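You operate a simulated robot arm through the tools that you are given. There is no shell and no other tool. Be economical: measure what you need, move in short steps, check, and stop when the job is done.

You run a simulated robot arm. Do the job below in one go: nothing can be reset, and whatever is moved stays where it is left.

JOB
Start the test bench and pump the master gauge to 2.5 bar.
Fine: clear cover shut before the fuse box's red switch goes on; power strip on, so that lamp 2 lights; shut the blue bleed knob before pumping; leave the yellow lever and the tyre gauges.

The check looks at the end state, three seconds after you hand in, the way a careful person would. Anything else that was tipped, shoved, dropped, spilled or broken makes it a failure. A push-on lid holds only when it is set on centred and level and pressed home; a screw cap is set on level and turned clockwise until tight.

ROBOT AND FRAMES
A 7-joint arm with a two-finger parallel gripper, hanging from a carriage that runs on a rail from [423, 0] to [-1857, 1] (x, y) and turns from -5.585 to 6.423 rad about z. Base frame: it is fixed where the carriage stands at the start and does not move with it; the origin is on the floor, on the carriage's upright axis, x ahead of it, y to its left, z up; the surface under the hand at the start is at about z = 880. Lengths are in mm, angles in rad, forces in N, time in s.
With the tool pointing down near the work surface it reaches from about 240 to 680 mm from the robot's upright axis, wherever it stands. Its first joint turns from -2.897 to 2.897 rad. Places, roughly: blue bleed knob [-400, 300, 900]; clear cover [500, 500, 1000]; fuse box [400, 400, 900]; lamp 2 [400, 300, 900]; power strip switch [-200, 100, 800]; red pump pad [-500, 400, 1000]; red switch [300, 400, 900]; yellow valve lever [-400, 400, 1000]. Payload 3.91 kg.
Tool frame: the origin (TCP) lies between the finger pads and is the grasp point; the fingertips stand 30 mm ahead of it; z points along the fingers, y is the line along which they close. The gripper opens to 110 mm. The fingers are 20 mm wide and 10 mm thick; the gripper's body (48 by 112 mm) begins 55 mm behind the TCP.
Orientation is that of the tool frame in the base frame, as a unit quaternion [x, y, z, w]. With the fingers straight down and closing along the base's y, the tool's x points along the base's -x, its y along +y and its z along -z.

CONTROLS
- The arm moves only by the tool nudge_tool. Its argument "commands" is a list of rows, each an object of numbers (a shift or turn left out is 0, a gripper value left out holds the last): "dx", "dy", "dz": the shift along the tool's x, y, z in units of 30 mm (1.0 is 30 mm); "ax", "ay", "az": the turn, a rotation vector about the tool's x, y, z in units of 4 degrees (1.0 is 4 degrees); "hand": the gripper command, from -1 (shut) to 1 (fully open), values between in proportion. In form: [{"dx": .., "dy": .., "dz": .., "ax": .., "ay": .., "az": .., "hand": ..}, ...]. A call has 1 to 20 rows; each row shifts and turns the commanded pose from where the row before left it, along the tool's axes as they then stand. A call with a number of a shift or a turn outside -1 to 1 is refused whole. Each row takes 0.2 s and may step no farther than 50 mm and 0.15 rad from the row before; otherwise, or with a gripper value out of range, the whole call is refused. Where a pose cannot be reached the arm comes as near as it can. A force on the tool above 40 N (or 10 N above the force at the start of the call, whichever is more), or a blocked arm, ends the call early, and 0.2 s more pass. The fingers move at their own pace (about 108 mm/s each) and stop on an object; they squeeze with about 31 N. The grip force told is the motor's: it shows also when the fingers shut on nothing. Time passes only in rows, and 0.2 s behind the last, so rows that do not move let the fingers close. The reply holds the time, the measured pose of the TCP, the force on the tool along the base axes, the opening and the grip force, in the units named above and with some noise, with the torque about the TCP (base axes, N m) and any sound that the robot's microphone picked up.
- Cameras (640 x 400 px; columns grow to the right, rows downward): "scene" is now at [182.8, 74.3, 1535.7]; the picture's right is [0.97, 0.23, 0.00], its down [0.18, -0.77, -0.62] and it looks along [-0.14, 0.60, -0.79] (base axes); focal length 248 px, centre (320, 200). "wrist" rides on the gripper at [72, 17, -103] in the tool frame; the picture's right is [-0.23, 0.97, 0.00], its down [-0.76, -0.18, -0.62] and it looks along [-0.61, -0.14, 0.78] (tool axes); focal length 222 px, centre (320, 200).
- get_image(camera): a new picture of that camera. It takes no simulated time.
- move_column(by): slides the trunk up (or, below 0, down) by that many mm; the arm and the scene camera ride with it, the base frame stays. It gives what a move gives, with no picture.
- drive_base(legs): drives the robot by 1 to 6 legs, each [ahead, left, turn to the left] in mm, mm and rad, along the robot's own axes; the way and the turn of a leg run together, so that a leg with both is an arc; at most 1500 mm and 3.142 rad a leg. The arm and the cameras ride along, it lands a little off, and it stops where it bumps. It keeps to its track: a leg is cut to what the track allows. It gives what a move gives.
- aim_head(pan, tilt): turns the head with the scene camera to pan (to the left, within 2.705 rad either way) and tilt (down, from -0.506 to 1.204), counted from straight ahead of the robot. It gives what a move gives.
- locate(camera, pixels): there is no depth. For up to 12 entries [column, row, z] of the newest picture of that camera ("zoom" is the newest enlarged one), the place [x, y] in the base frame at which the ray of that pixel passes the height z, good to about 3 mm. It takes no simulated time.
- enlarge(camera, box): a new picture of the part [left, top, right, bottom] of that camera's present view, enlarged. It takes no simulated time.
- job_done(): hands the job in; it is judged then, once.

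Go step by step. Measure first, check grasps and placings, and put right what went wrong. The budget is 80 turns and 68 pictures, counting those below and the enlarged ones. Unless the task says otherwise, let go and move clear before handing in.

The tools are called after "Call:" by a JSON object that holds its "fn" and its "kwargs". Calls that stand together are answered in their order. nudge_tool: Moves the arm, as the interface text tells. Its arguments: {"type":"object","properties":{"commands":{"type":"array","items":{"type":"object","properties":{"dx":{"type":"number"},"dy":{"type":"number"},"dz":{"type":"number"},"ax":{"type":"number"},"ay":{"type":"number"},"az":{"type":"number"},"hand":{"type":"number"}}}}},"required":["commands"]} The other tools are called the same way: move_column (by) slides the trunk up or down; drive_base (legs) drives the base; aim_head (pan, tilt) turns the head that bears the scene camera; get_image (camera) takes a picture; locate (camera, pixels) gives the place at which the rays of pixels pass given heights; enlarge (camera, box) takes an enlarged picture of a part of a camera's view; job_done () hands the job in.

At the start:

```text
time_s: 0.0
tcp_pos: [-134.6, 526.3, 1245.5]
tool_rot: [0.0, 1.0, 0.0, 0.0]
wrist_force: [-0.8, -0.9, 1.0]
wrist_torque: [-0.03, 0.01, 0.03]
opening: 110.3
gripper_force: 0.1
trunk travel left (down, up): [-225.0, 355.0]
robot x, y, heading: [2.3, 2.2, 0.001]
head pan, tilt: [1.801, 0.908]
```

scene: 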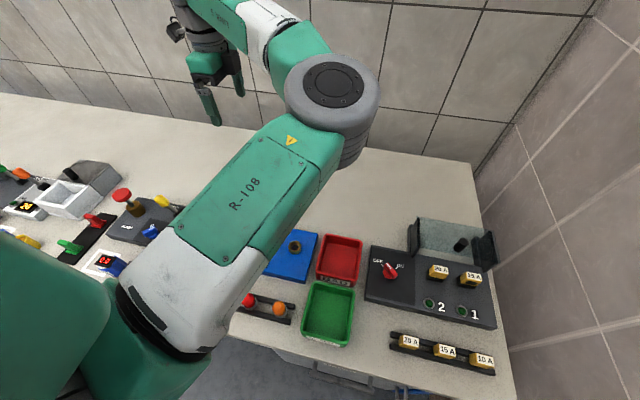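
wrist: 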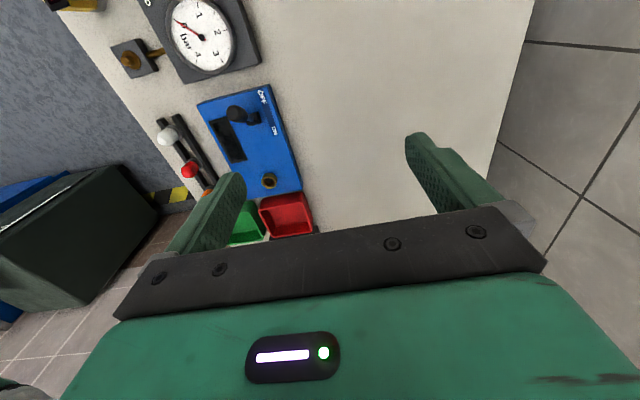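

The scene shows the fuse box at right (about 430,290) with an open clear cover, and the pump things at far left. I will enlarge the fuse box and the left part, and aim the head elsewhere afterwards.

Call:
{"fn": "enlarge", "kwargs": {"camera": "scene", "box": [340, 200, 520, 390]}}

Call:
{"fn": "enlarge", "kwargs": {"camera": "scene", "box": [0, 140, 200, 290]}}

```text
2.11 times, centred on (430, 295) of scene
```

zoom: 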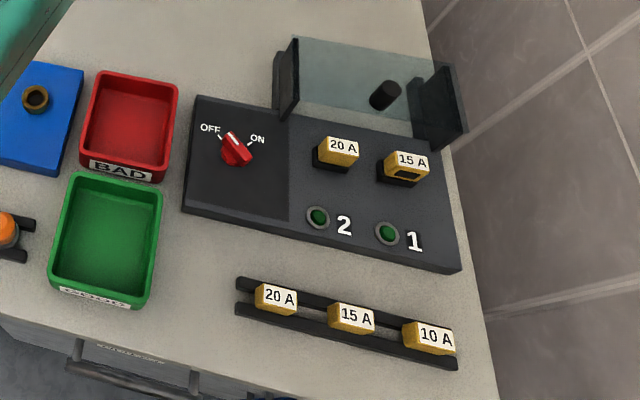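

```text
2.67 times, centred on (100, 215) of scene
```

zoom: 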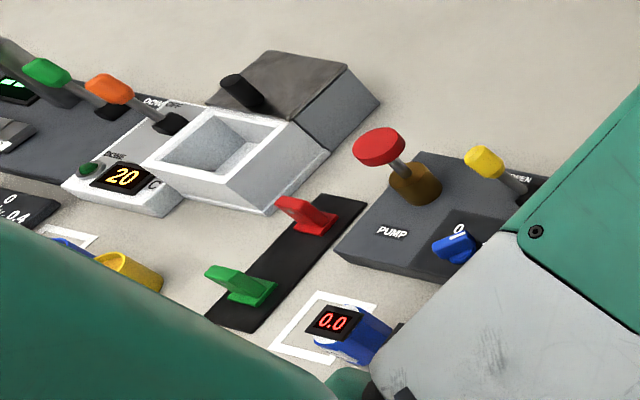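

The fuse box cover is open, tilted back with a black knob at zoom (385,95), and the 15 A fuse in slot 1 shows a dark mark. I will drive about 250 mm ahead to stand in front of the fuse box with the arm high.

Call:
{"fn": "drive_base", "kwargs": {"legs": [[250, 0, 0]]}}

Call:
{"fn": "aim_head", "kwargs": {"pan": 1.55, "tilt": 0.9}}

Call:
{"fn": "get_image", "kwargs": {"camera": "scene"}}

Call:
{"fn": "enlarge", "kwargs": {"camera": "wrist", "box": [0, 0, 640, 240]}}

```text
time_s: 1.8
tcp_pos: [117.8, 526.8, 1246.6]
tool_rot: [0.0, 1.0, 0.0, 0.001]
wrist_force: [-0.5, -0.6, 0.3]
wrist_torque: [-0.02, -0.01, -0.01]
opening: 110.0
gripper_force: 0.0
trunk travel left (down, up): [-225.0, 355.0]
robot x, y, heading: [253.9, 1.5, -0.003]
head pan, tilt: [1.801, 0.908]
```

```text
time_s: 2.6
tcp_pos: [119.1, 526.7, 1245.8]
tool_rot: [0.0, 1.0, 0.0, 0.0]
wrist_force: [-0.3, 0.1, -0.2]
wrist_torque: [-0.03, 0.0, 0.04]
opening: 110.0
gripper_force: 0.0
trunk travel left (down, up): [-225.0, 355.0]
robot x, y, heading: [253.0, 1.0, -0.002]
head pan, tilt: [1.55, 0.901]
```

```text
63 pictures are left
```

scene: 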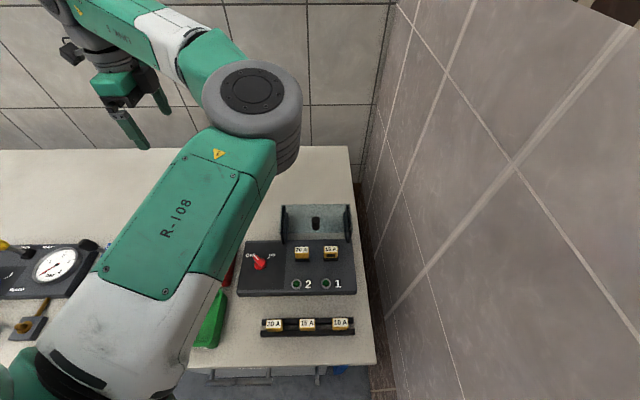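

```text
1.00 times, centred on (320, 120) of wrist (not enlarged: the box is as wide or as high as the picture)
```

zoom: 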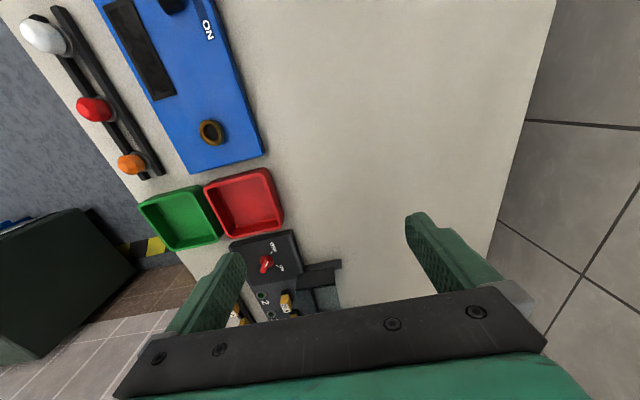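

Call:
{"fn": "enlarge", "kwargs": {"camera": "scene", "box": [220, 190, 380, 350]}}

Call:
{"fn": "locate", "kwargs": {"camera": "scene", "pixels": [[259, 262, 930], [238, 294, 880], [357, 293, 880], [355, 242, 910], [245, 241, 910], [316, 223, 980], [316, 223, 930], [349, 206, 980], [284, 206, 980], [349, 240, 910]]}}

```text
2.50 times, centred on (300, 270) of scene
```

zoom: 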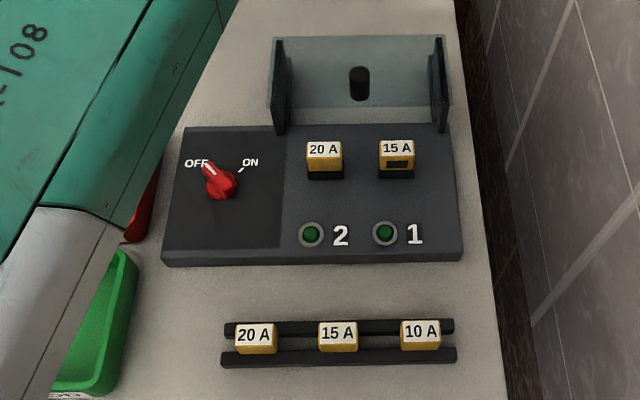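

```text
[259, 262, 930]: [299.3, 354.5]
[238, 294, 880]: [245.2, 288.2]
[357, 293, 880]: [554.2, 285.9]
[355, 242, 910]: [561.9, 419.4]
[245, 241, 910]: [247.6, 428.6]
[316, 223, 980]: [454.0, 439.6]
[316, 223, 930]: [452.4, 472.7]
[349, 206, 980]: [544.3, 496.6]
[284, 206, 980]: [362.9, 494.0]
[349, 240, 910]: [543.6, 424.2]
```

The red switch points OFF, the cover stands open behind the box (hinge near y≈425). I'll bring the wrist camera to view the cover from its left side.

Call:
{"fn": "nudge_tool", "kwargs": {"commands": [{"dx": -1, "dz": 0.4}, {"dx": -1, "dz": 0.4, "hand": -1}, {"dx": -1, "dz": 0.4}, {"dx": -1, "dz": 0.3, "dy": -0.4}, {}]}}

Call:
{"fn": "get_image", "kwargs": {"camera": "wrist"}}

Call:
{"fn": "get_image", "kwargs": {"camera": "scene"}}

```text
time_s: 3.8
tcp_pos: [238.8, 514.2, 1200.8]
tool_rot: [0.0, 1.0, 0.0, -0.001]
wrist_force: [0.2, 0.6, 0.3]
wrist_torque: [-0.01, 0.04, 0.03]
opening: 0.2
gripper_force: 31.0
trunk travel left (down, up): [-225.0, 355.0]
robot x, y, heading: [256.7, -3.6, -0.003]
head pan, tilt: [1.55, 0.901]
```

```text
60 pictures are left
```

wrist: 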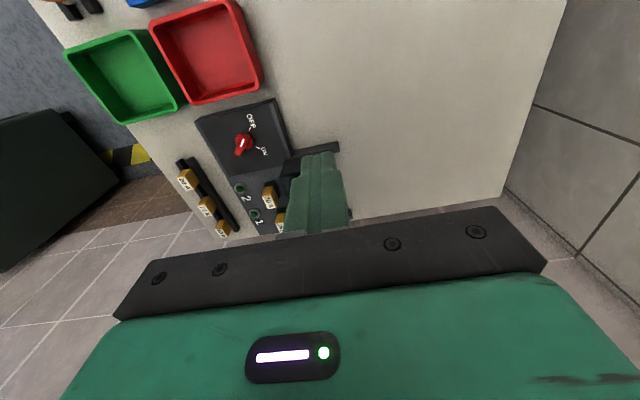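

```text
59 pictures are left
```

scene: 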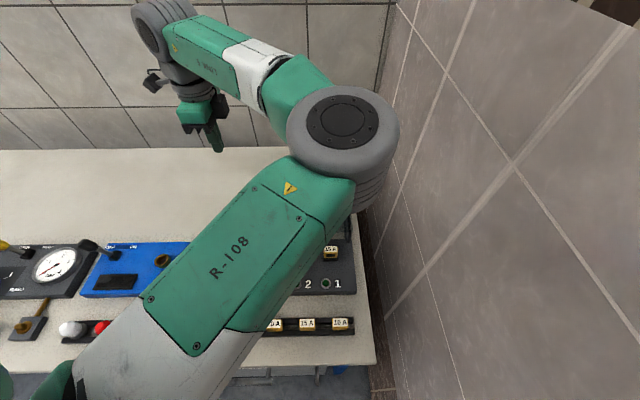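

The gripper hides the cover; I'll move farther along +x and back (+y) so the cover comes into the open upper part of the wrist view.

Call:
{"fn": "nudge_tool", "kwargs": {"commands": [{"dx": -1, "dy": 0.5, "hand": 1}, {"dx": -1, "dy": 0.5}, {"dx": -1, "dy": 0.5}, {"dx": -1, "dy": 0.5}, {"dx": -1}, {"dx": -1}, {}]}}

Call:
{"fn": "get_image", "kwargs": {"camera": "wrist"}}

```text
time_s: 5.4
tcp_pos: [418.5, 573.1, 1199.4]
tool_rot: [0.0, 1.0, 0.0, 0.0]
wrist_force: [-0.7, 0.4, -0.3]
wrist_torque: [0.0, 0.0, -0.03]
opening: 110.0
gripper_force: 0.0
trunk travel left (down, up): [-225.0, 355.0]
robot x, y, heading: [255.2, 2.2, -0.002]
head pan, tilt: [1.55, 0.901]
```

```text
58 pictures are left
```

wrist: 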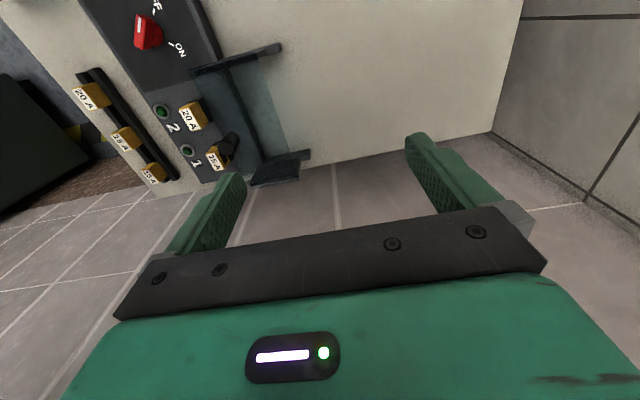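

Call:
{"fn": "enlarge", "kwargs": {"camera": "wrist", "box": [120, 0, 320, 200]}}

```text
2.00 times, centred on (220, 100) of wrist
```

zoom: 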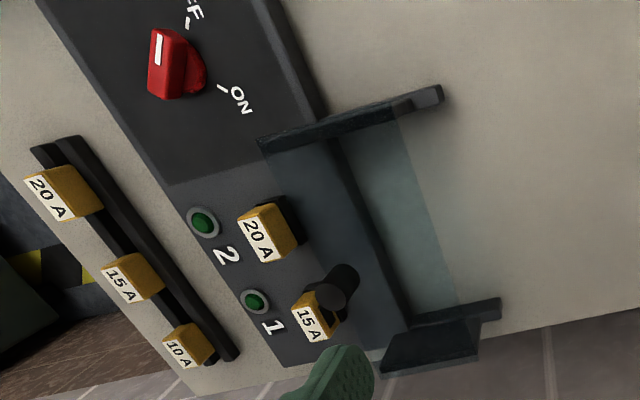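

Comparing the scene and wrist views, I triangulate the cover's knob, cheeks and panel corners.

Call:
{"fn": "locate", "kwargs": {"camera": "scene", "pixels": [[315.2, 217.6, 900], [315.2, 217.6, 1000], [315.6, 229.2, 900], [315.6, 229.2, 1000], [281.2, 205.2, 900], [281.2, 205.2, 1000], [349.2, 204.4, 900], [349.2, 204.4, 1000], [284.4, 243.2, 900], [284.4, 243.2, 1000], [350, 242, 900], [350, 242, 1000]]}}

Call:
{"fn": "locate", "kwargs": {"camera": "zoom", "pixels": [[330, 300, 900], [330, 300, 1000], [348, 275, 900], [348, 275, 1000], [257, 142, 900], [257, 142, 1000], [440, 93, 900], [440, 93, 1000], [381, 368, 900], [381, 368, 1000], [500, 305, 900], [500, 305, 1000]]}}

```text
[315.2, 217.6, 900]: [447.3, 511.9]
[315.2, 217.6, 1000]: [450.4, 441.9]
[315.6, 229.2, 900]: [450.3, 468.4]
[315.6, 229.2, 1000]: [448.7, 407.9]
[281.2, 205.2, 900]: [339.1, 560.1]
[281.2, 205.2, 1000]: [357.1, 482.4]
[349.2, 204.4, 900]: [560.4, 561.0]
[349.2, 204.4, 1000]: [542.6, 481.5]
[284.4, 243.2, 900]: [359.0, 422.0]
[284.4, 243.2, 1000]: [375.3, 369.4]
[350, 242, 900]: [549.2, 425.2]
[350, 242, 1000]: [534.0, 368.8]
```

```text
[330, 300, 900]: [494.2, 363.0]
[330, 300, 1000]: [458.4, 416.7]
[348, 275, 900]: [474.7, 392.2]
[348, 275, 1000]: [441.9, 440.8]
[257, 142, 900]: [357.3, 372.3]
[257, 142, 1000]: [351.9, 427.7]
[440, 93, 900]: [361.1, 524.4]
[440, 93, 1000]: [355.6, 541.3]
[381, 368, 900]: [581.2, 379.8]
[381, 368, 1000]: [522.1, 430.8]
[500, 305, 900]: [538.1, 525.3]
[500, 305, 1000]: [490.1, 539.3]
```

The triangulation hints the glass panel may be nearly level at z≈970 with its knob upright at (450,427). I need a side view, so I'll bring the wrist camera low to the left of the cover, tilted.

Call:
{"fn": "nudge_tool", "kwargs": {"commands": [{"dx": 1, "dy": -0.2, "hand": -1}, {"dx": 1, "dy": -0.2}, {"dx": 1, "dy": -0.2}, {"dx": 1, "dy": -0.2}, {"dx": 1, "dy": -0.2}, {"dz": 1, "ay": -1}, {"ay": -1}, {"ay": -1}, {"ay": -1}, {"ay": -1}, {"ay": -1}, {"ay": -1}, {"dz": 0.87, "dx": 0.5}, {"dz": 0.87, "dx": 0.5}, {"dz": 0.87, "dx": 0.5}, {"dz": 0.87, "dx": 0.5}, {}]}}

Call:
{"fn": "get_image", "kwargs": {"camera": "wrist"}}

```text
time_s: 9.0
tcp_pos: [265.6, 544.6, 1050.1]
tool_rot: [0.0, 0.97, 0.001, 0.242]
wrist_force: [-0.5, 0.1, 0.4]
wrist_torque: [0.0, -0.01, 0.0]
opening: 0.0
gripper_force: 31.1
trunk travel left (down, up): [-225.0, 355.0]
robot x, y, heading: [250.9, -0.4, -0.002]
head pan, tilt: [1.55, 0.901]
```

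```text
56 pictures are left
```

wrist: 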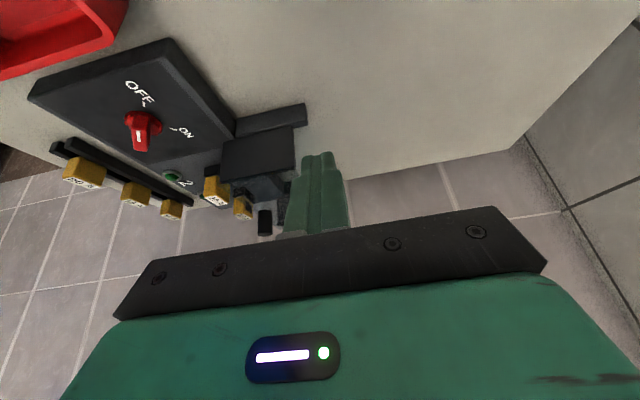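

Call:
{"fn": "enlarge", "kwargs": {"camera": "wrist", "box": [170, 80, 330, 250]}}

```text
2.35 times, centred on (250, 165) of wrist
```

zoom: 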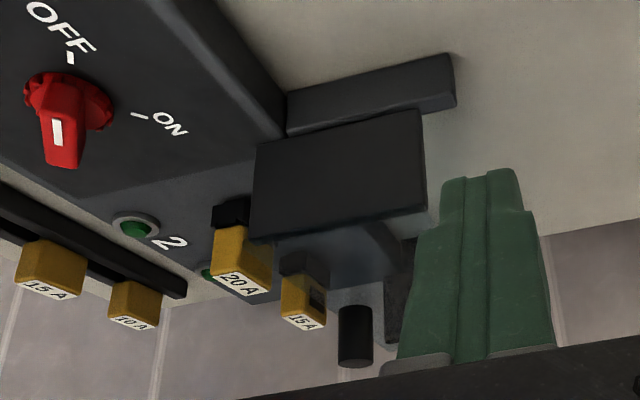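

The upside-down side view shows the cover is a sliding one: level panel with cheeks on rails behind the box, knob upright on top (zoom 355,335). I'll straighten the tool and go above the knob with the fingers partly open.

Call:
{"fn": "nudge_tool", "kwargs": {"commands": [{"ay": 1, "dz": -1}, {"ay": 1, "dz": -1}, {"ay": 1, "dz": -1}, {"ay": 1, "dz": -0.6}, {"ay": 1}, {"ay": 1}, {"ay": 1}, {"dx": -1, "dy": -0.65, "hand": 0.1}, {"dx": -1, "dy": -0.65}, {"dx": -1, "dy": -0.65}, {"dx": -1, "dy": -0.65}, {"dx": -1, "dy": -0.65}, {}]}}

Call:
{"fn": "get_image", "kwargs": {"camera": "wrist"}}

Call:
{"fn": "get_image", "kwargs": {"camera": "scene"}}

```text
time_s: 11.8
tcp_pos: [372.9, 445.1, 1149.1]
tool_rot: [0.0, 1.0, 0.001, -0.001]
wrist_force: [-0.1, 1.0, 1.0]
wrist_torque: [-0.02, 0.03, 0.01]
opening: 60.4
gripper_force: 0.0
trunk travel left (down, up): [-225.0, 355.0]
robot x, y, heading: [251.3, -1.9, 0.005]
head pan, tilt: [1.55, 0.901]
```

```text
54 pictures are left
```

wrist: 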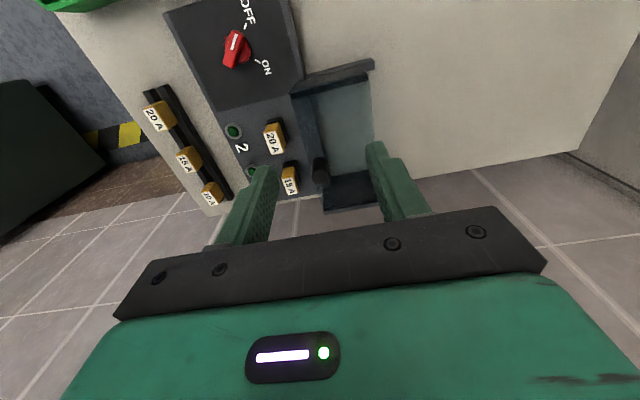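

```text
53 pictures are left
```

scene: 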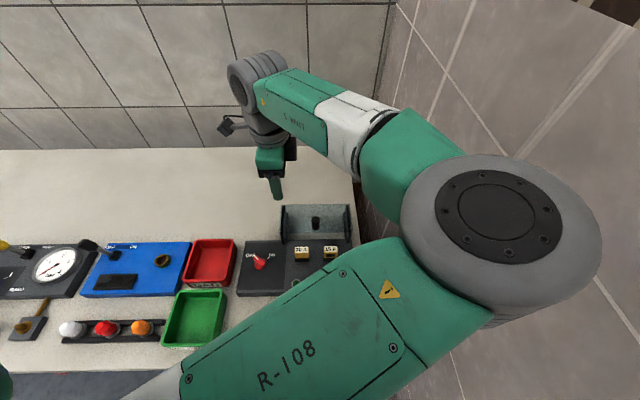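

Knob seen at wrist (320,180); I'll locate it again with the panel for confirmation.

Call:
{"fn": "locate", "kwargs": {"camera": "wrist", "pixels": [[321, 181, 1020], [318, 163, 975], [300, 90, 970], [323, 205, 970], [372, 77, 970], [297, 83, 970], [374, 65, 900]]}}

Call:
{"fn": "locate", "kwargs": {"camera": "scene", "pixels": [[316, 219, 1020], [316, 229, 975], [316, 237, 970]]}}

```text
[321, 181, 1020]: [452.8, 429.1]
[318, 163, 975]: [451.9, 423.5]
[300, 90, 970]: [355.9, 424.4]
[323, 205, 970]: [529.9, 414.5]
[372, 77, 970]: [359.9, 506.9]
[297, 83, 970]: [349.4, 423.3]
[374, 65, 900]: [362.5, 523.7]
```

```text
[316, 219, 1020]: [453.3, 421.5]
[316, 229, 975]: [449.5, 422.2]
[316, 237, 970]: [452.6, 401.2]
```

Knob at about (452, 425), z 975–1018. I go over it, descend to z≈1010 and close.

Call:
{"fn": "nudge_tool", "kwargs": {"commands": [{"dx": -0.9, "dy": -0.25}, {"dx": -0.9, "dy": -0.22}, {"dx": -0.84, "dy": -0.2}, {"dz": 1}, {"dz": 1}, {"dz": 1}, {"dz": 1}, {"dz": 0.6}, {}]}}

Call:
{"fn": "get_image", "kwargs": {"camera": "wrist"}}

```text
time_s: 13.8
tcp_pos: [452.8, 428.2, 1011.8]
tool_rot: [0.001, 1.0, -0.001, 0.0]
wrist_force: [0.1, -0.3, 1.0]
wrist_torque: [-0.01, 0.02, 0.04]
opening: 60.6
gripper_force: 0.0
trunk travel left (down, up): [-225.0, 355.0]
robot x, y, heading: [251.5, -1.6, 0.001]
head pan, tilt: [1.55, 0.901]
```

```text
52 pictures are left
```

wrist: 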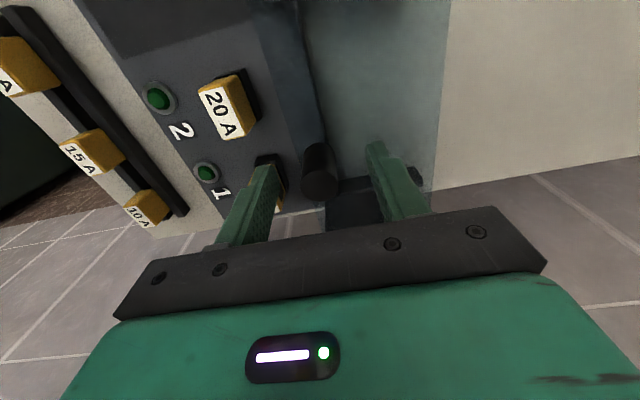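

The knob (318,175) stands between the fingers; I close on it and slide toward −y in small steps.

Call:
{"fn": "nudge_tool", "kwargs": {"commands": [{"hand": -1}, {}, {}, {"dy": -0.3}, {"dy": -0.4}, {"dy": -0.4}, {}]}}

Call:
{"fn": "get_image", "kwargs": {"camera": "wrist"}}

```text
time_s: 15.4
tcp_pos: [454.2, 392.0, 1011.4]
tool_rot: [0.0, 1.0, -0.001, 0.0]
wrist_force: [9.4, 1.3, -15.8]
wrist_torque: [0.55, 0.8, -0.06]
opening: 21.2
gripper_force: 44.8
trunk travel left (down, up): [-225.0, 355.0]
robot x, y, heading: [250.4, 0.2, -0.001]
head pan, tilt: [1.55, 0.901]
```

```text
51 pictures are left
```

wrist: 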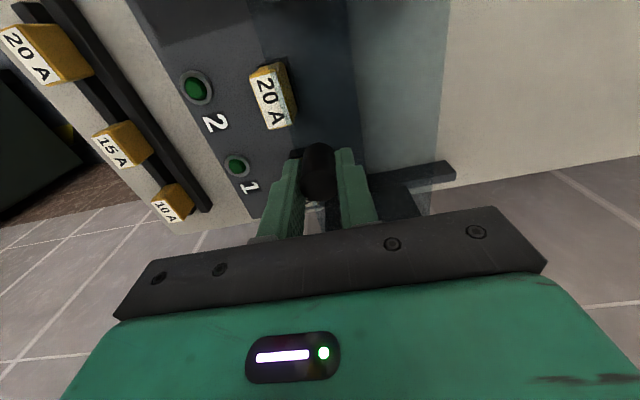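

The cover slides along with the grip (opening 21). I continue in steps, watching the force.

Call:
{"fn": "nudge_tool", "kwargs": {"commands": [{"dy": -0.4}, {"dy": -0.4}, {"dy": -0.4}, {}]}}

Call:
{"fn": "get_image", "kwargs": {"camera": "wrist"}}

```text
time_s: 16.4
tcp_pos: [453.3, 354.3, 1012.5]
tool_rot: [0.0, 1.0, -0.001, 0.001]
wrist_force: [10.5, 0.3, -24.1]
wrist_torque: [0.56, -0.05, 0.14]
opening: 21.2
gripper_force: 44.7
trunk travel left (down, up): [-225.0, 355.0]
robot x, y, heading: [254.7, 0.6, 0.0]
head pan, tilt: [1.55, 0.901]
```

```text
50 pictures are left
```

wrist: 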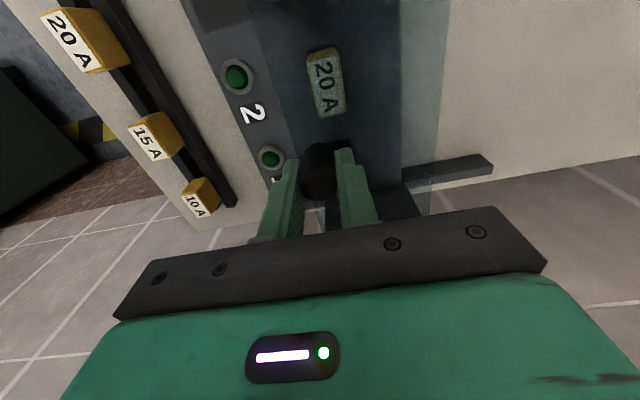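

The cover now reaches over the fuses; the downward pull has grown to 24 N, so I ease down 2 mm and go on to the stop.

Call:
{"fn": "nudge_tool", "kwargs": {"commands": [{"dz": 0.07}, {"dy": -0.3}, {"dy": -0.3}, {"dy": -0.3}, {}]}}

Call:
{"fn": "get_image", "kwargs": {"camera": "wrist"}}

```text
time_s: 17.4
tcp_pos: [452.7, 338.9, 1011.4]
tool_rot: [0.0, 1.0, 0.007, 0.001]
wrist_force: [5.7, 24.2, -10.2]
wrist_torque: [-0.74, -0.03, -0.21]
opening: 21.5
gripper_force: 44.7
trunk travel left (down, up): [-225.0, 355.0]
robot x, y, heading: [253.6, -1.7, 0.005]
head pan, tilt: [1.55, 0.901]
stopped in row 5: the force on the tool passed its limit at 47 N (the readings are from after the stop); the commanded pose is now the measured one
```

```text
49 pictures are left
```

wrist: 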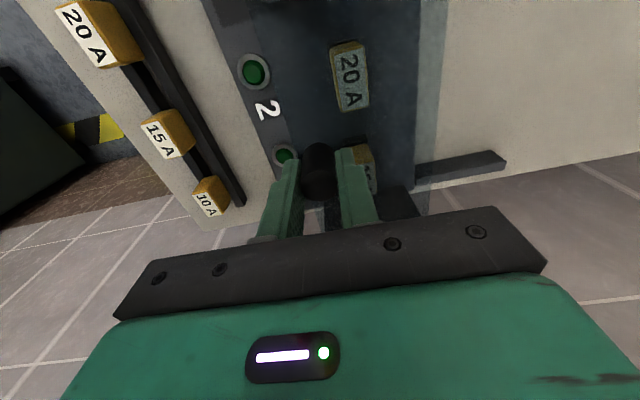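

A firm stop at y≈339 after ~89 mm of travel: the cover is over both fuses. I open a little, rise, and look.

Call:
{"fn": "nudge_tool", "kwargs": {"commands": [{"hand": 0.1}, {}, {"dz": -1}, {"dz": -1}, {"dz": -1}, {"dz": -1}, {"dz": -1}, {}]}}

Call:
{"fn": "get_image", "kwargs": {"camera": "wrist"}}

Call:
{"fn": "get_image", "kwargs": {"camera": "scene"}}

```text
time_s: 19.2
tcp_pos: [452.8, 334.5, 1161.0]
tool_rot: [0.0, 1.0, 0.003, -0.001]
wrist_force: [0.2, 0.1, 0.0]
wrist_torque: [0.02, -0.02, -0.02]
opening: 60.6
gripper_force: 0.1
trunk travel left (down, up): [-225.0, 355.0]
robot x, y, heading: [253.5, 1.1, -0.001]
head pan, tilt: [1.55, 0.901]
```

```text
48 pictures are left
```

wrist: 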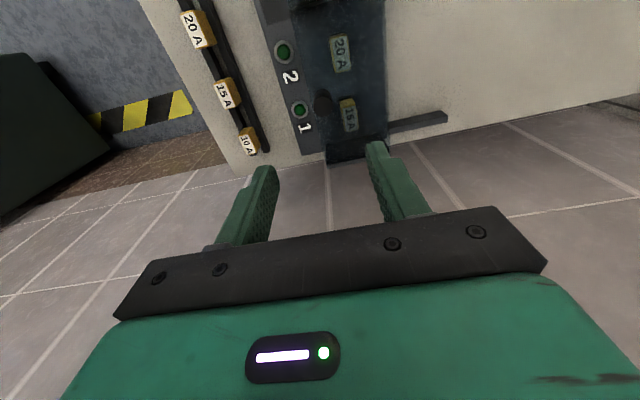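

```text
47 pictures are left
```

scene: 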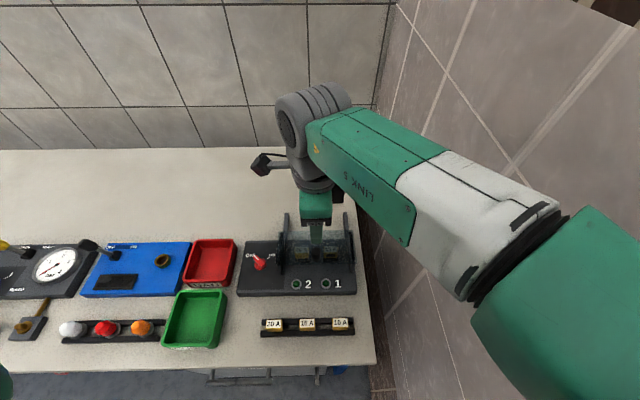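

The cover is shut (scene 318,245). Next I go near the red rotary switch to measure it.

Call:
{"fn": "nudge_tool", "kwargs": {"commands": [{"dx": 0.9, "dy": 0.2}, {"dx": 0.9, "dy": 0.2}, {"dx": 0.8, "dy": 0.2}, {}]}}

Call:
{"fn": "enlarge", "kwargs": {"camera": "wrist", "box": [220, 40, 420, 165]}}

Call:
{"fn": "enlarge", "kwargs": {"camera": "scene", "box": [225, 230, 305, 300]}}

```text
time_s: 20.2
tcp_pos: [372.6, 350.9, 1160.9]
tool_rot: [0.0, 1.0, 0.003, -0.001]
wrist_force: [0.2, 0.2, -0.7]
wrist_torque: [0.03, 0.0, 0.01]
opening: 60.6
gripper_force: 0.0
trunk travel left (down, up): [-225.0, 355.0]
robot x, y, heading: [253.8, -2.6, -0.006]
head pan, tilt: [1.55, 0.901]
```

```text
3.20 times, centred on (320, 102) of wrist
```

zoom: 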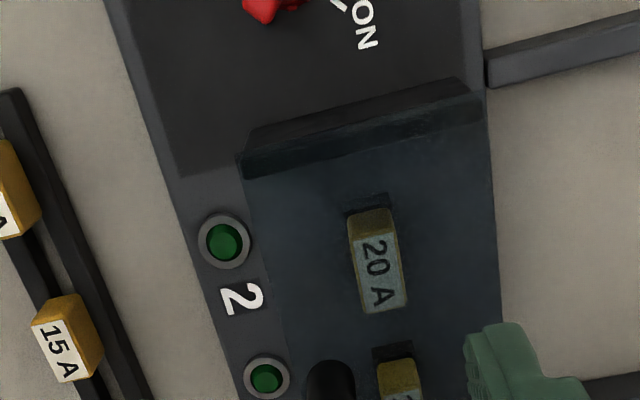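

```text
5.71 times, centred on (265, 265) of scene
```

zoom: 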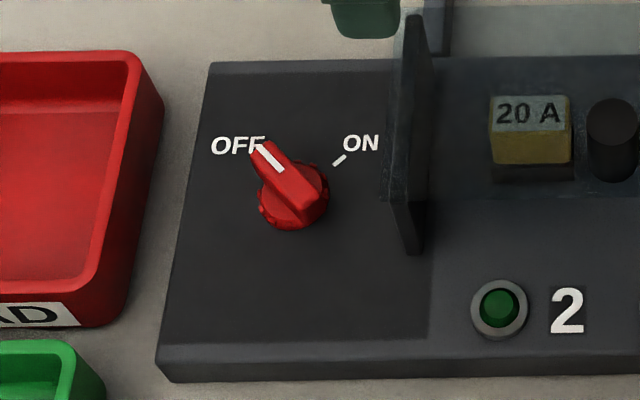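

The knob is a bar on a round base pointing at OFF (zoom 270,158). I'll move so the wrist camera sees it whole.

Call:
{"fn": "locate", "kwargs": {"camera": "zoom", "pixels": [[293, 200, 915], [262, 143, 940], [313, 207, 940], [272, 158, 940], [340, 160, 905], [262, 140, 905]]}}

Call:
{"fn": "nudge_tool", "kwargs": {"commands": [{"dx": 0.9}, {"dx": 0.3}, {}]}}

Call:
{"fn": "enlarge", "kwargs": {"camera": "wrist", "box": [200, 0, 360, 100]}}

```text
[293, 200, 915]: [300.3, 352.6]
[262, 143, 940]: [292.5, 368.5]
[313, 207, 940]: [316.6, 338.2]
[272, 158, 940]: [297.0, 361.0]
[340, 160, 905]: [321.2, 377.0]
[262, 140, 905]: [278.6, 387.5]
```

```text
time_s: 21.0
tcp_pos: [337.0, 352.7, 1159.9]
tool_rot: [-0.001, 1.0, 0.004, 0.0]
wrist_force: [-0.3, -0.2, 0.0]
wrist_torque: [-0.03, 0.0, -0.03]
opening: 60.7
gripper_force: 0.0
trunk travel left (down, up): [-225.0, 355.0]
robot x, y, heading: [251.6, -1.1, -0.0]
head pan, tilt: [1.55, 0.901]
```

```text
4.00 times, centred on (280, 50) of wrist
```

zoom: 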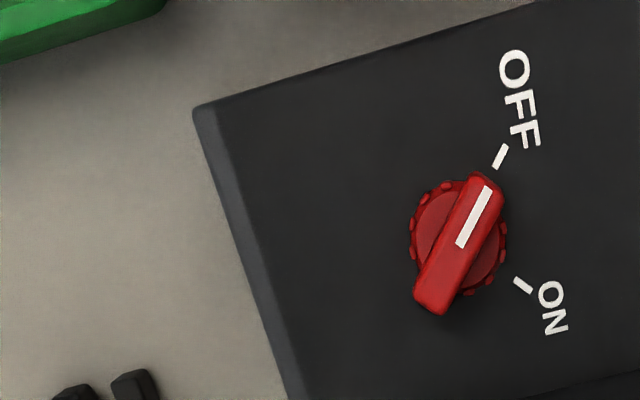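

Call:
{"fn": "locate", "kwargs": {"camera": "zoom", "pixels": [[486, 180, 940], [430, 308, 940], [486, 180, 960], [430, 308, 960], [486, 190, 940], [460, 245, 940], [501, 157, 905], [522, 285, 905], [457, 240, 905], [457, 240, 920], [457, 240, 940]]}}

```text
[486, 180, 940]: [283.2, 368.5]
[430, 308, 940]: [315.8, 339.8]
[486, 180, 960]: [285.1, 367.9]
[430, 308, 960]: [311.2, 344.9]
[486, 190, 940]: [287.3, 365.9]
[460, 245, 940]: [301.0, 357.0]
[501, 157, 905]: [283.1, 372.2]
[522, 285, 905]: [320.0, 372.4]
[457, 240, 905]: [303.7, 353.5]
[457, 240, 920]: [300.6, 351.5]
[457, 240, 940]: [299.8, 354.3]
```

The bar runs from (284,368) to (315,340), centre (300,354), top z≈940; ON is a 90° clockwise turn. I move above it, turn the tool 45° and go down to z≈1000.

Call:
{"fn": "nudge_tool", "kwargs": {"commands": [{"dx": 0.6, "hand": -0.27}, {"dx": 0.63}, {"az": 1}, {"az": 1}, {"az": 1}, {"az": 1}, {"az": 1}, {"az": 1}, {"az": 1}, {"az": 1}, {"az": 1}, {"az": 1}, {"az": 1}, {"az": 0.25}, {"dz": 1}, {"dz": 1}, {"dz": 1}, {"dz": 1}, {"dz": 1}, {}]}}

Call:
{"fn": "get_image", "kwargs": {"camera": "scene"}}

Call:
{"fn": "get_image", "kwargs": {"camera": "wrist"}}

```text
time_s: 25.2
tcp_pos: [300.1, 351.2, 1010.3]
tool_rot: [0.382, 0.924, 0.004, -0.002]
wrist_force: [-0.2, -0.2, 0.3]
wrist_torque: [0.04, 0.0, 0.02]
opening: 39.9
gripper_force: 0.2
trunk travel left (down, up): [-225.0, 355.0]
robot x, y, heading: [252.4, -0.5, -0.001]
head pan, tilt: [1.55, 0.901]
```

```text
43 pictures are left
```

scene: 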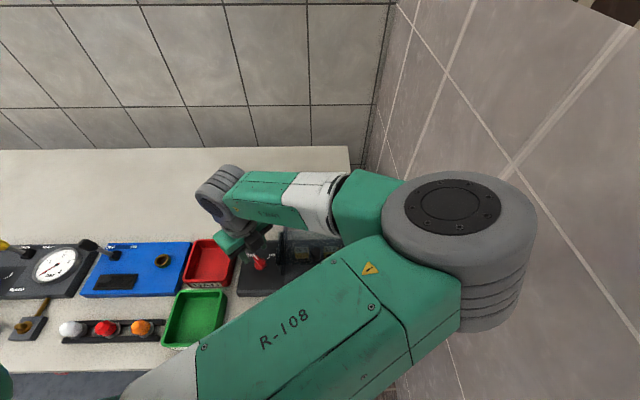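

```text
42 pictures are left
```

wrist: 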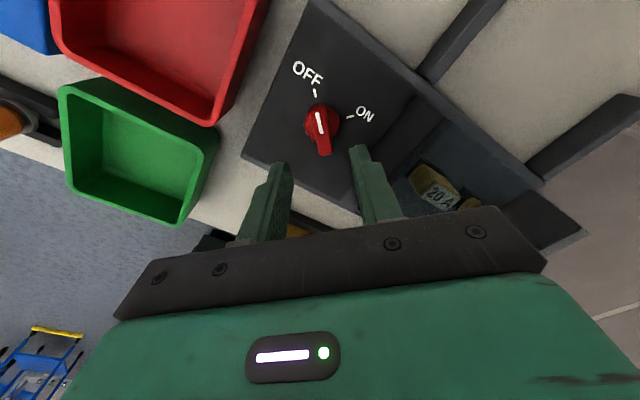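

The bar lines up with the gap between the fingers. I descend to z≈952 and close.

Call:
{"fn": "nudge_tool", "kwargs": {"commands": [{"dz": 0.7, "dx": -0.05, "dy": 0.05}, {"dz": 0.7}, {"dz": 0.52}, {"hand": -1}, {}, {}]}}

Call:
{"fn": "get_image", "kwargs": {"camera": "wrist"}}

```text
time_s: 26.6
tcp_pos: [303.7, 353.1, 951.9]
tool_rot: [0.382, 0.924, 0.003, -0.001]
wrist_force: [-1.1, -0.5, -1.0]
wrist_torque: [-0.11, 0.43, -0.06]
opening: 12.9
gripper_force: 44.5
trunk travel left (down, up): [-225.0, 355.0]
robot x, y, heading: [254.1, 0.7, 0.001]
head pan, tilt: [1.55, 0.901]
```

```text
41 pictures are left
```

wrist: 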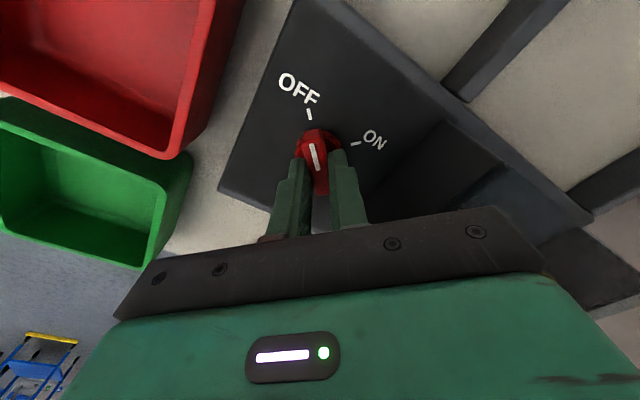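

Gripped at 12.9 mm. I turn clockwise (same sense) in steps.

Call:
{"fn": "nudge_tool", "kwargs": {"commands": [{"az": 1}, {"az": 1}, {"az": 1}, {"az": 1}, {"az": 1}, {"az": 1}, {"az": 1}, {"az": 1}, {"az": 1}, {"az": 1}, {"az": 1}, {}]}}

Call:
{"fn": "get_image", "kwargs": {"camera": "wrist"}}

```text
time_s: 29.2
tcp_pos: [300.4, 351.1, 952.1]
tool_rot: [0.701, 0.713, 0.001, -0.002]
wrist_force: [-7.3, -2.5, -23.4]
wrist_torque: [0.14, 0.02, 0.03]
opening: 13.0
gripper_force: 45.0
trunk travel left (down, up): [-225.0, 355.0]
robot x, y, heading: [254.2, -0.2, 0.002]
head pan, tilt: [1.55, 0.901]
```

```text
40 pictures are left
```

wrist: 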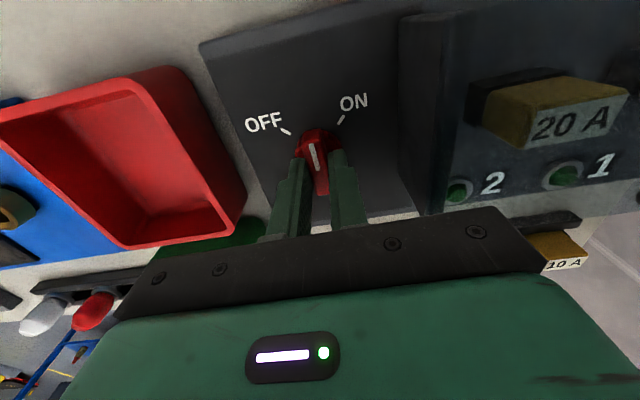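

The knob follows, now half-way. I ease down slightly and continue another 45°.

Call:
{"fn": "nudge_tool", "kwargs": {"commands": [{"az": 1, "dz": 0.07}, {"az": 1}, {"az": 1}, {"az": 1}, {"az": 1}, {"az": 1}, {"az": 1}, {"az": 1}, {"az": 1}, {"az": 1}, {"az": 1}, {"az": 0.8}, {}]}}

Call:
{"fn": "get_image", "kwargs": {"camera": "wrist"}}

```text
time_s: 30.3
tcp_pos: [300.1, 350.1, 952.5]
tool_rot: [0.798, 0.603, 0.001, -0.005]
wrist_force: [-5.4, -9.0, 17.8]
wrist_torque: [0.08, -0.28, -0.02]
opening: 13.0
gripper_force: 45.4
trunk travel left (down, up): [-225.0, 355.0]
robot x, y, heading: [251.0, 0.2, 0.001]
head pan, tilt: [1.55, 0.901]
stopped in row 5: the force on the tool passed its limit at 42 N (the readings are from after the stop); the commanded pose is now the measured one
```

```text
39 pictures are left
```

wrist: 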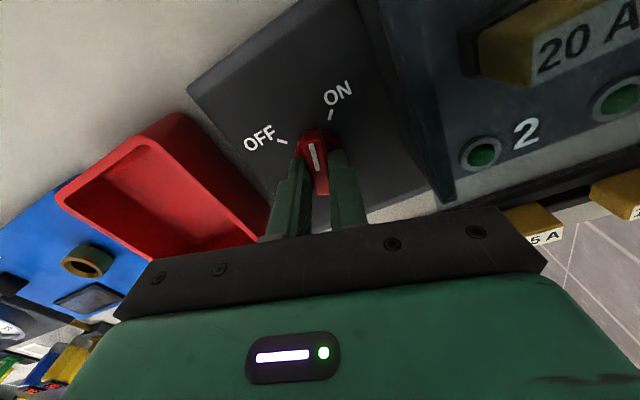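

The force rose at the knob (about 106° of 135° reached). I ease up 2 mm and shift slightly towards the knob centre, then go on.

Call:
{"fn": "nudge_tool", "kwargs": {"commands": [{"dz": -0.07}, {"az": 1}, {"az": 1}, {"az": 1}, {"az": 1}, {}]}}

```text
time_s: 31.3
tcp_pos: [299.5, 351.6, 951.1]
tool_rot: [0.85, 0.527, 0.0, -0.004]
wrist_force: [-8.2, 3.1, -22.8]
wrist_torque: [0.66, -0.55, 0.05]
opening: 12.8
gripper_force: 44.8
trunk travel left (down, up): [-225.0, 355.0]
robot x, y, heading: [251.4, 3.2, -0.003]
head pan, tilt: [1.55, 0.901]
stopped in row 4: the force on the tool passed its limit at 42 N (the readings are from after the stop); the commanded pose is now the measured one
```

Vertical forces build up from the grip; I release and re-grip in place to relax them, then continue.

Call:
{"fn": "nudge_tool", "kwargs": {"commands": [{"hand": -0.7}, {}, {"dz": 0.0}, {"hand": -1}, {}, {"az": 0.7}, {"az": 0.7}, {"az": 0.7}, {"az": 0.7}, {"az": 0.7}, {"az": 0.7}, {"az": 0.7}, {}]}}

Call:
{"fn": "get_image", "kwargs": {"camera": "wrist"}}

```text
time_s: 34.1
tcp_pos: [300.7, 353.3, 952.7]
tool_rot: [0.927, 0.375, 0.001, -0.004]
wrist_force: [-8.7, 6.7, -1.4]
wrist_torque: [0.1, -0.54, 0.75]
opening: 12.5
gripper_force: 45.4
trunk travel left (down, up): [-225.0, 355.0]
robot x, y, heading: [252.2, 0.9, -0.003]
head pan, tilt: [1.55, 0.901]
```

```text
38 pictures are left
```

wrist: 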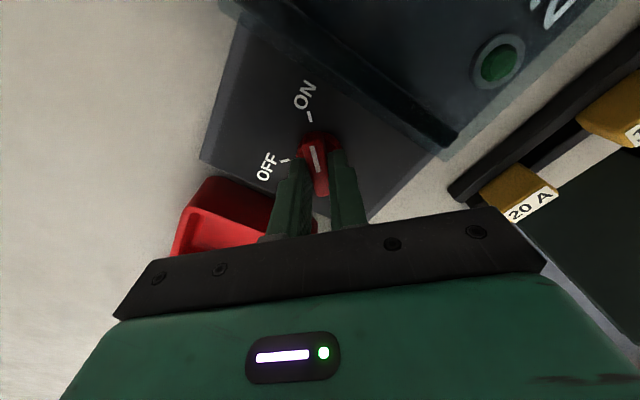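

The tool has turned to 136° with torque 0.75 at the stop; the pointer (317,158) lines up with the ON tick (310,115). I release and rise.

Call:
{"fn": "nudge_tool", "kwargs": {"commands": [{"hand": -0.4}, {}, {"dz": -1}, {"dz": -1}, {"dz": -1}, {"dz": -1}, {"dz": -1}, {"dz": -1}, {"dz": -1}, {"dz": -1}, {}]}}

Call:
{"fn": "get_image", "kwargs": {"camera": "wrist"}}

Call:
{"fn": "get_image", "kwargs": {"camera": "scene"}}

```text
time_s: 36.5
tcp_pos: [303.9, 351.3, 1194.4]
tool_rot: [0.927, 0.376, 0.001, -0.004]
wrist_force: [0.4, -0.4, -0.8]
wrist_torque: [0.0, -0.02, 0.04]
opening: 33.1
gripper_force: 0.1
trunk travel left (down, up): [-225.0, 355.0]
robot x, y, heading: [249.1, 0.4, 0.002]
head pan, tilt: [1.55, 0.901]
```

```text
37 pictures are left
```

wrist: 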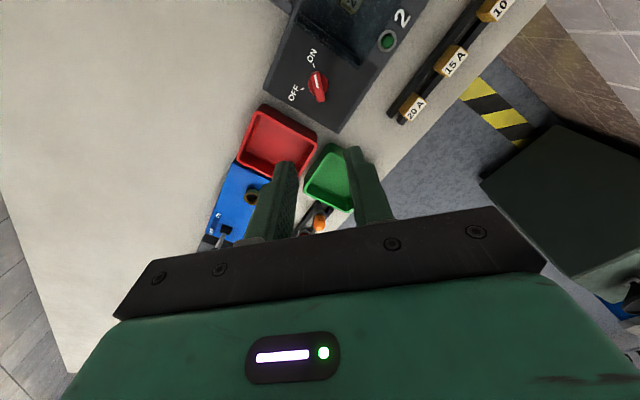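

```text
36 pictures are left
```

scene: 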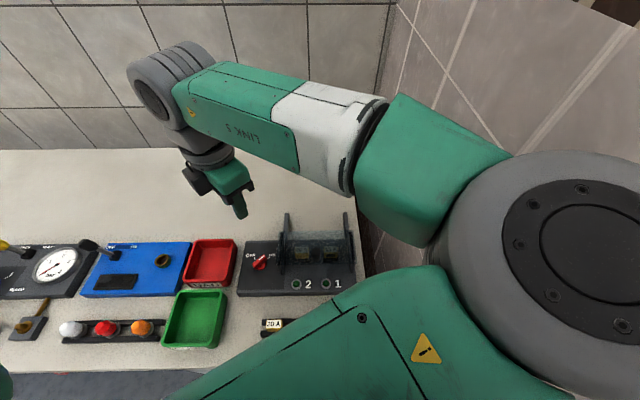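

The red switch points to ON and the cover stays shut. I turn the tool back and drive the carriage to about x=-550.

Call:
{"fn": "nudge_tool", "kwargs": {"commands": [{"az": -1, "dz": -0.5}, {"az": -1, "dz": -0.5}, {"az": -1}, {"az": -1}, {"az": -1}, {"az": -1}, {"az": -1}, {"az": -1}, {"az": -1}, {"az": -1}, {"az": -1}, {"az": -1}, {"az": -1}, {"az": -1}, {"az": -1}, {"az": -1}, {"az": -1}, {"az": -1}, {"az": -1}, {"az": -1}]}}

Call:
{"fn": "nudge_tool", "kwargs": {"commands": [{"az": -1}, {"az": -1}, {"az": -1}, {"az": -1}, {"az": -1}, {"az": -1}, {"az": -1}, {"az": -1}, {"az": -1}, {"az": -1}, {"az": -1}, {"az": -1}, {"az": -1}, {"az": -1}, {}]}}

Call:
{"fn": "drive_base", "kwargs": {"legs": [[-800, 0, 0]]}}

Call:
{"fn": "aim_head", "kwargs": {"pan": 1.35, "tilt": 1.0}}

Call:
{"fn": "get_image", "kwargs": {"camera": "scene"}}

Call:
{"fn": "get_image", "kwargs": {"camera": "wrist"}}

```text
time_s: 40.7
tcp_pos: [302.5, 350.9, 1224.3]
tool_rot: [0.469, 0.883, 0.002, -0.003]
wrist_force: [-0.3, -1.1, 0.1]
wrist_torque: [0.03, 0.02, -0.02]
opening: 32.9
gripper_force: 0.1
trunk travel left (down, up): [-225.0, 355.0]
robot x, y, heading: [254.6, 0.5, -0.004]
head pan, tilt: [1.55, 0.901]
```

```text
time_s: 43.9
tcp_pos: [301.9, 349.5, 1223.9]
tool_rot: [-0.001, 1.0, 0.003, -0.001]
wrist_force: [0.0, -0.4, -0.3]
wrist_torque: [0.03, 0.03, 0.02]
opening: 33.1
gripper_force: 0.0
trunk travel left (down, up): [-225.0, 355.0]
robot x, y, heading: [254.1, -1.4, 0.002]
head pan, tilt: [1.55, 0.901]
```

```text
time_s: 48.1
tcp_pos: [-479.3, 350.6, 1223.8]
tool_rot: [-0.005, 1.0, 0.004, 0.0]
wrist_force: [-0.6, 0.9, 0.3]
wrist_torque: [-0.01, -0.04, 0.0]
opening: 33.0
gripper_force: 0.1
trunk travel left (down, up): [-225.0, 355.0]
robot x, y, heading: [-523.9, -2.5, 0.011]
head pan, tilt: [1.55, 0.901]
```

```text
time_s: 48.8
tcp_pos: [-479.7, 351.1, 1223.4]
tool_rot: [-0.006, 1.0, 0.004, -0.002]
wrist_force: [0.7, -0.1, -0.6]
wrist_torque: [0.0, 0.03, 0.01]
opening: 33.2
gripper_force: 0.0
trunk travel left (down, up): [-225.0, 355.0]
robot x, y, heading: [-524.3, -1.7, 0.009]
head pan, tilt: [1.349, 1.0]
```

```text
35 pictures are left
```

scene: 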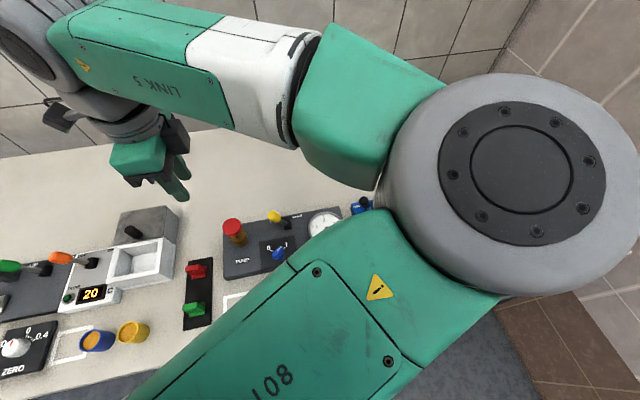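

```text
34 pictures are left
```

wrist: 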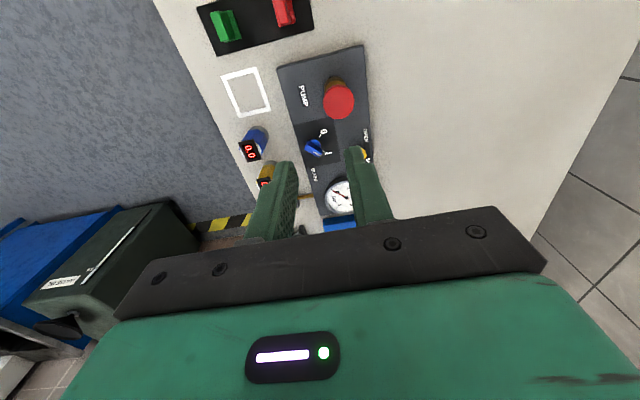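

The pump panel is in view (red pad 338,98; blue knob 315,147), but the power strip is hidden. I move the tool toward (-190,130) so the wrist camera sees the strip.

Call:
{"fn": "nudge_tool", "kwargs": {"commands": [{"dx": -0.97, "dy": -0.74}, {"dx": -0.97, "dy": -0.74}, {"dx": -0.97, "dy": -0.74}, {"dx": -0.97, "dy": -0.74}, {"dx": -0.97, "dy": -0.74}, {"dx": -0.97, "dy": -0.74}, {"dx": -0.97, "dy": -0.74}, {"dx": -0.97, "dy": -0.74}, {"dx": -0.97, "dy": -0.74}, {"dx": -0.97, "dy": -0.74}, {}]}}

Call:
{"fn": "get_image", "kwargs": {"camera": "wrist"}}

Call:
{"fn": "get_image", "kwargs": {"camera": "scene"}}

```text
time_s: 51.2
tcp_pos: [-187.2, 128.6, 1222.0]
tool_rot: [-0.005, 1.0, 0.003, -0.001]
wrist_force: [0.0, -0.2, -0.1]
wrist_torque: [-0.03, 0.01, 0.02]
opening: 32.9
gripper_force: 0.1
trunk travel left (down, up): [-225.0, 355.0]
robot x, y, heading: [-525.2, -1.1, 0.009]
head pan, tilt: [1.349, 1.0]
```

```text
33 pictures are left
```

wrist: 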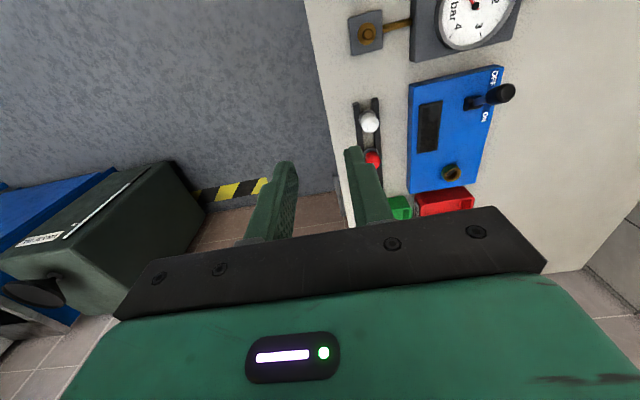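

```text
32 pictures are left
```

scene: 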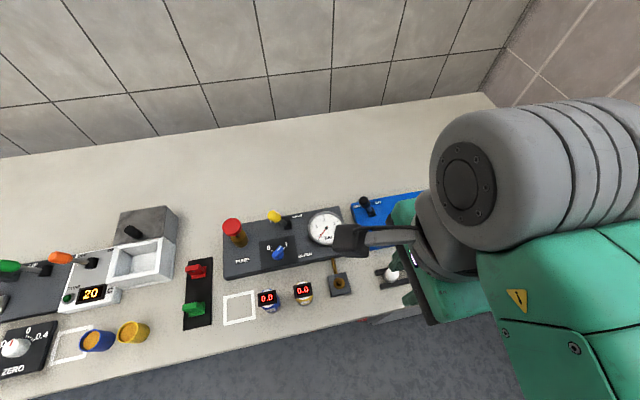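

The strip isn't on the bench top; a bit of red shows under the front edge at scene (365,320), so it is likely on the front face. I turn the tool so the wrist camera looks toward +y from in front of the bench.

Call:
{"fn": "nudge_tool", "kwargs": {"commands": [{"dy": -0.7, "hand": -1}, {"dy": -0.7}, {"dy": -0.6}, {"az": -1}, {"az": -1}, {"az": -1}, {"az": -1}, {"az": -1}, {"az": -1}, {"az": -1}, {"az": -1}, {"az": -1}, {"az": -1}, {"az": -1}, {"az": -1}, {"az": -1}, {"az": -1}, {"az": -1}, {"az": -1}, {"az": -1}]}}

Call:
{"fn": "nudge_tool", "kwargs": {"commands": [{"az": -1}, {"az": -1}, {"az": -1}, {"az": -1}, {"az": -1}, {"az": -0.5}, {"dz": 1}, {"dz": 1}, {"dz": 1}, {"dz": 1}, {"dz": 1}, {"dz": 1}, {"dz": 1}, {}]}}

Call:
{"fn": "get_image", "kwargs": {"camera": "wrist"}}

Call:
{"fn": "get_image", "kwargs": {"camera": "scene"}}

```text
time_s: 55.4
tcp_pos: [-185.5, 71.2, 1219.9]
tool_rot: [-0.564, 0.825, 0.004, 0.001]
wrist_force: [-0.2, 0.0, -0.4]
wrist_torque: [0.0, 0.0, 0.01]
opening: 0.0
gripper_force: 31.1
trunk travel left (down, up): [-225.0, 355.0]
robot x, y, heading: [-523.8, -3.9, 0.011]
head pan, tilt: [1.349, 1.0]
```

```text
time_s: 58.4
tcp_pos: [-263.6, 116.3, 1048.6]
tool_rot: [0.711, -0.703, -0.004, -0.001]
wrist_force: [0.4, 0.0, 0.4]
wrist_torque: [0.01, -0.03, 0.02]
opening: 0.2
gripper_force: 30.7
out of reach, approached as far as the arm can: row 3, 4, 5, 6, 7, 8, 9, 10, 11
trunk travel left (down, up): [-225.0, 355.0]
robot x, y, heading: [-525.8, -0.2, 0.009]
head pan, tilt: [1.349, 1.0]
```

```text
31 pictures are left
```

wrist: 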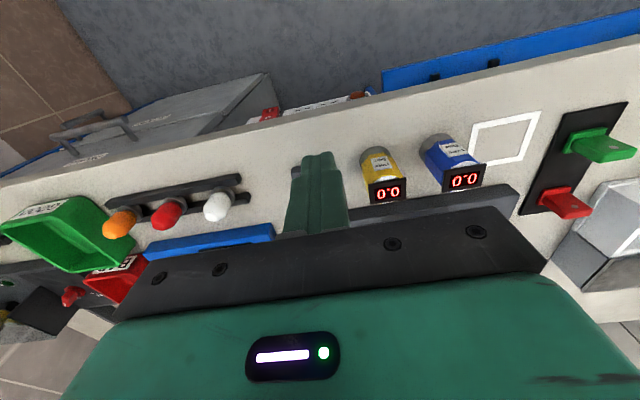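

```text
30 pictures are left
```

scene: 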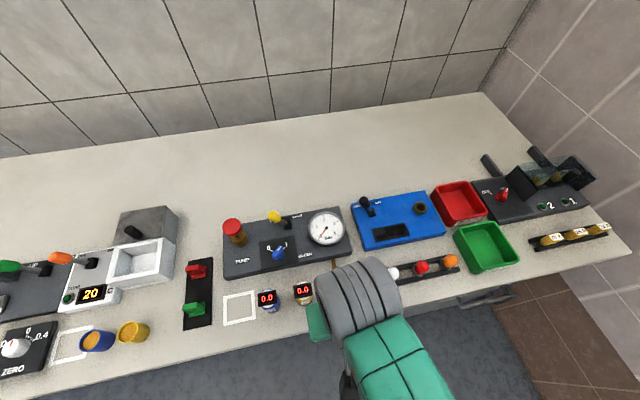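

Something lies past the front edge at wrist (260–370, 90–115): a red piece and a white strip. I enlarge it.

Call:
{"fn": "enlarge", "kwargs": {"camera": "wrist", "box": [220, 70, 400, 150]}}

Call:
{"fn": "locate", "kwargs": {"camera": "wrist", "pixels": [[268, 113, 800], [268, 113, 850], [375, 90, 800], [280, 116, 880], [265, 117, 800]]}}

```text
3.56 times, centred on (310, 110) of wrist
```

zoom: 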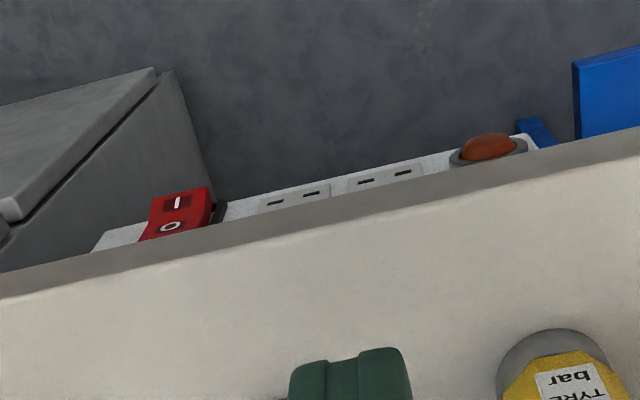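

```text
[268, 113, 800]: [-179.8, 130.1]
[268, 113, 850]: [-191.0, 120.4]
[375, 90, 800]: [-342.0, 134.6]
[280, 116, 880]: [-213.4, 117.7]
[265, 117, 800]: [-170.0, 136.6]
```

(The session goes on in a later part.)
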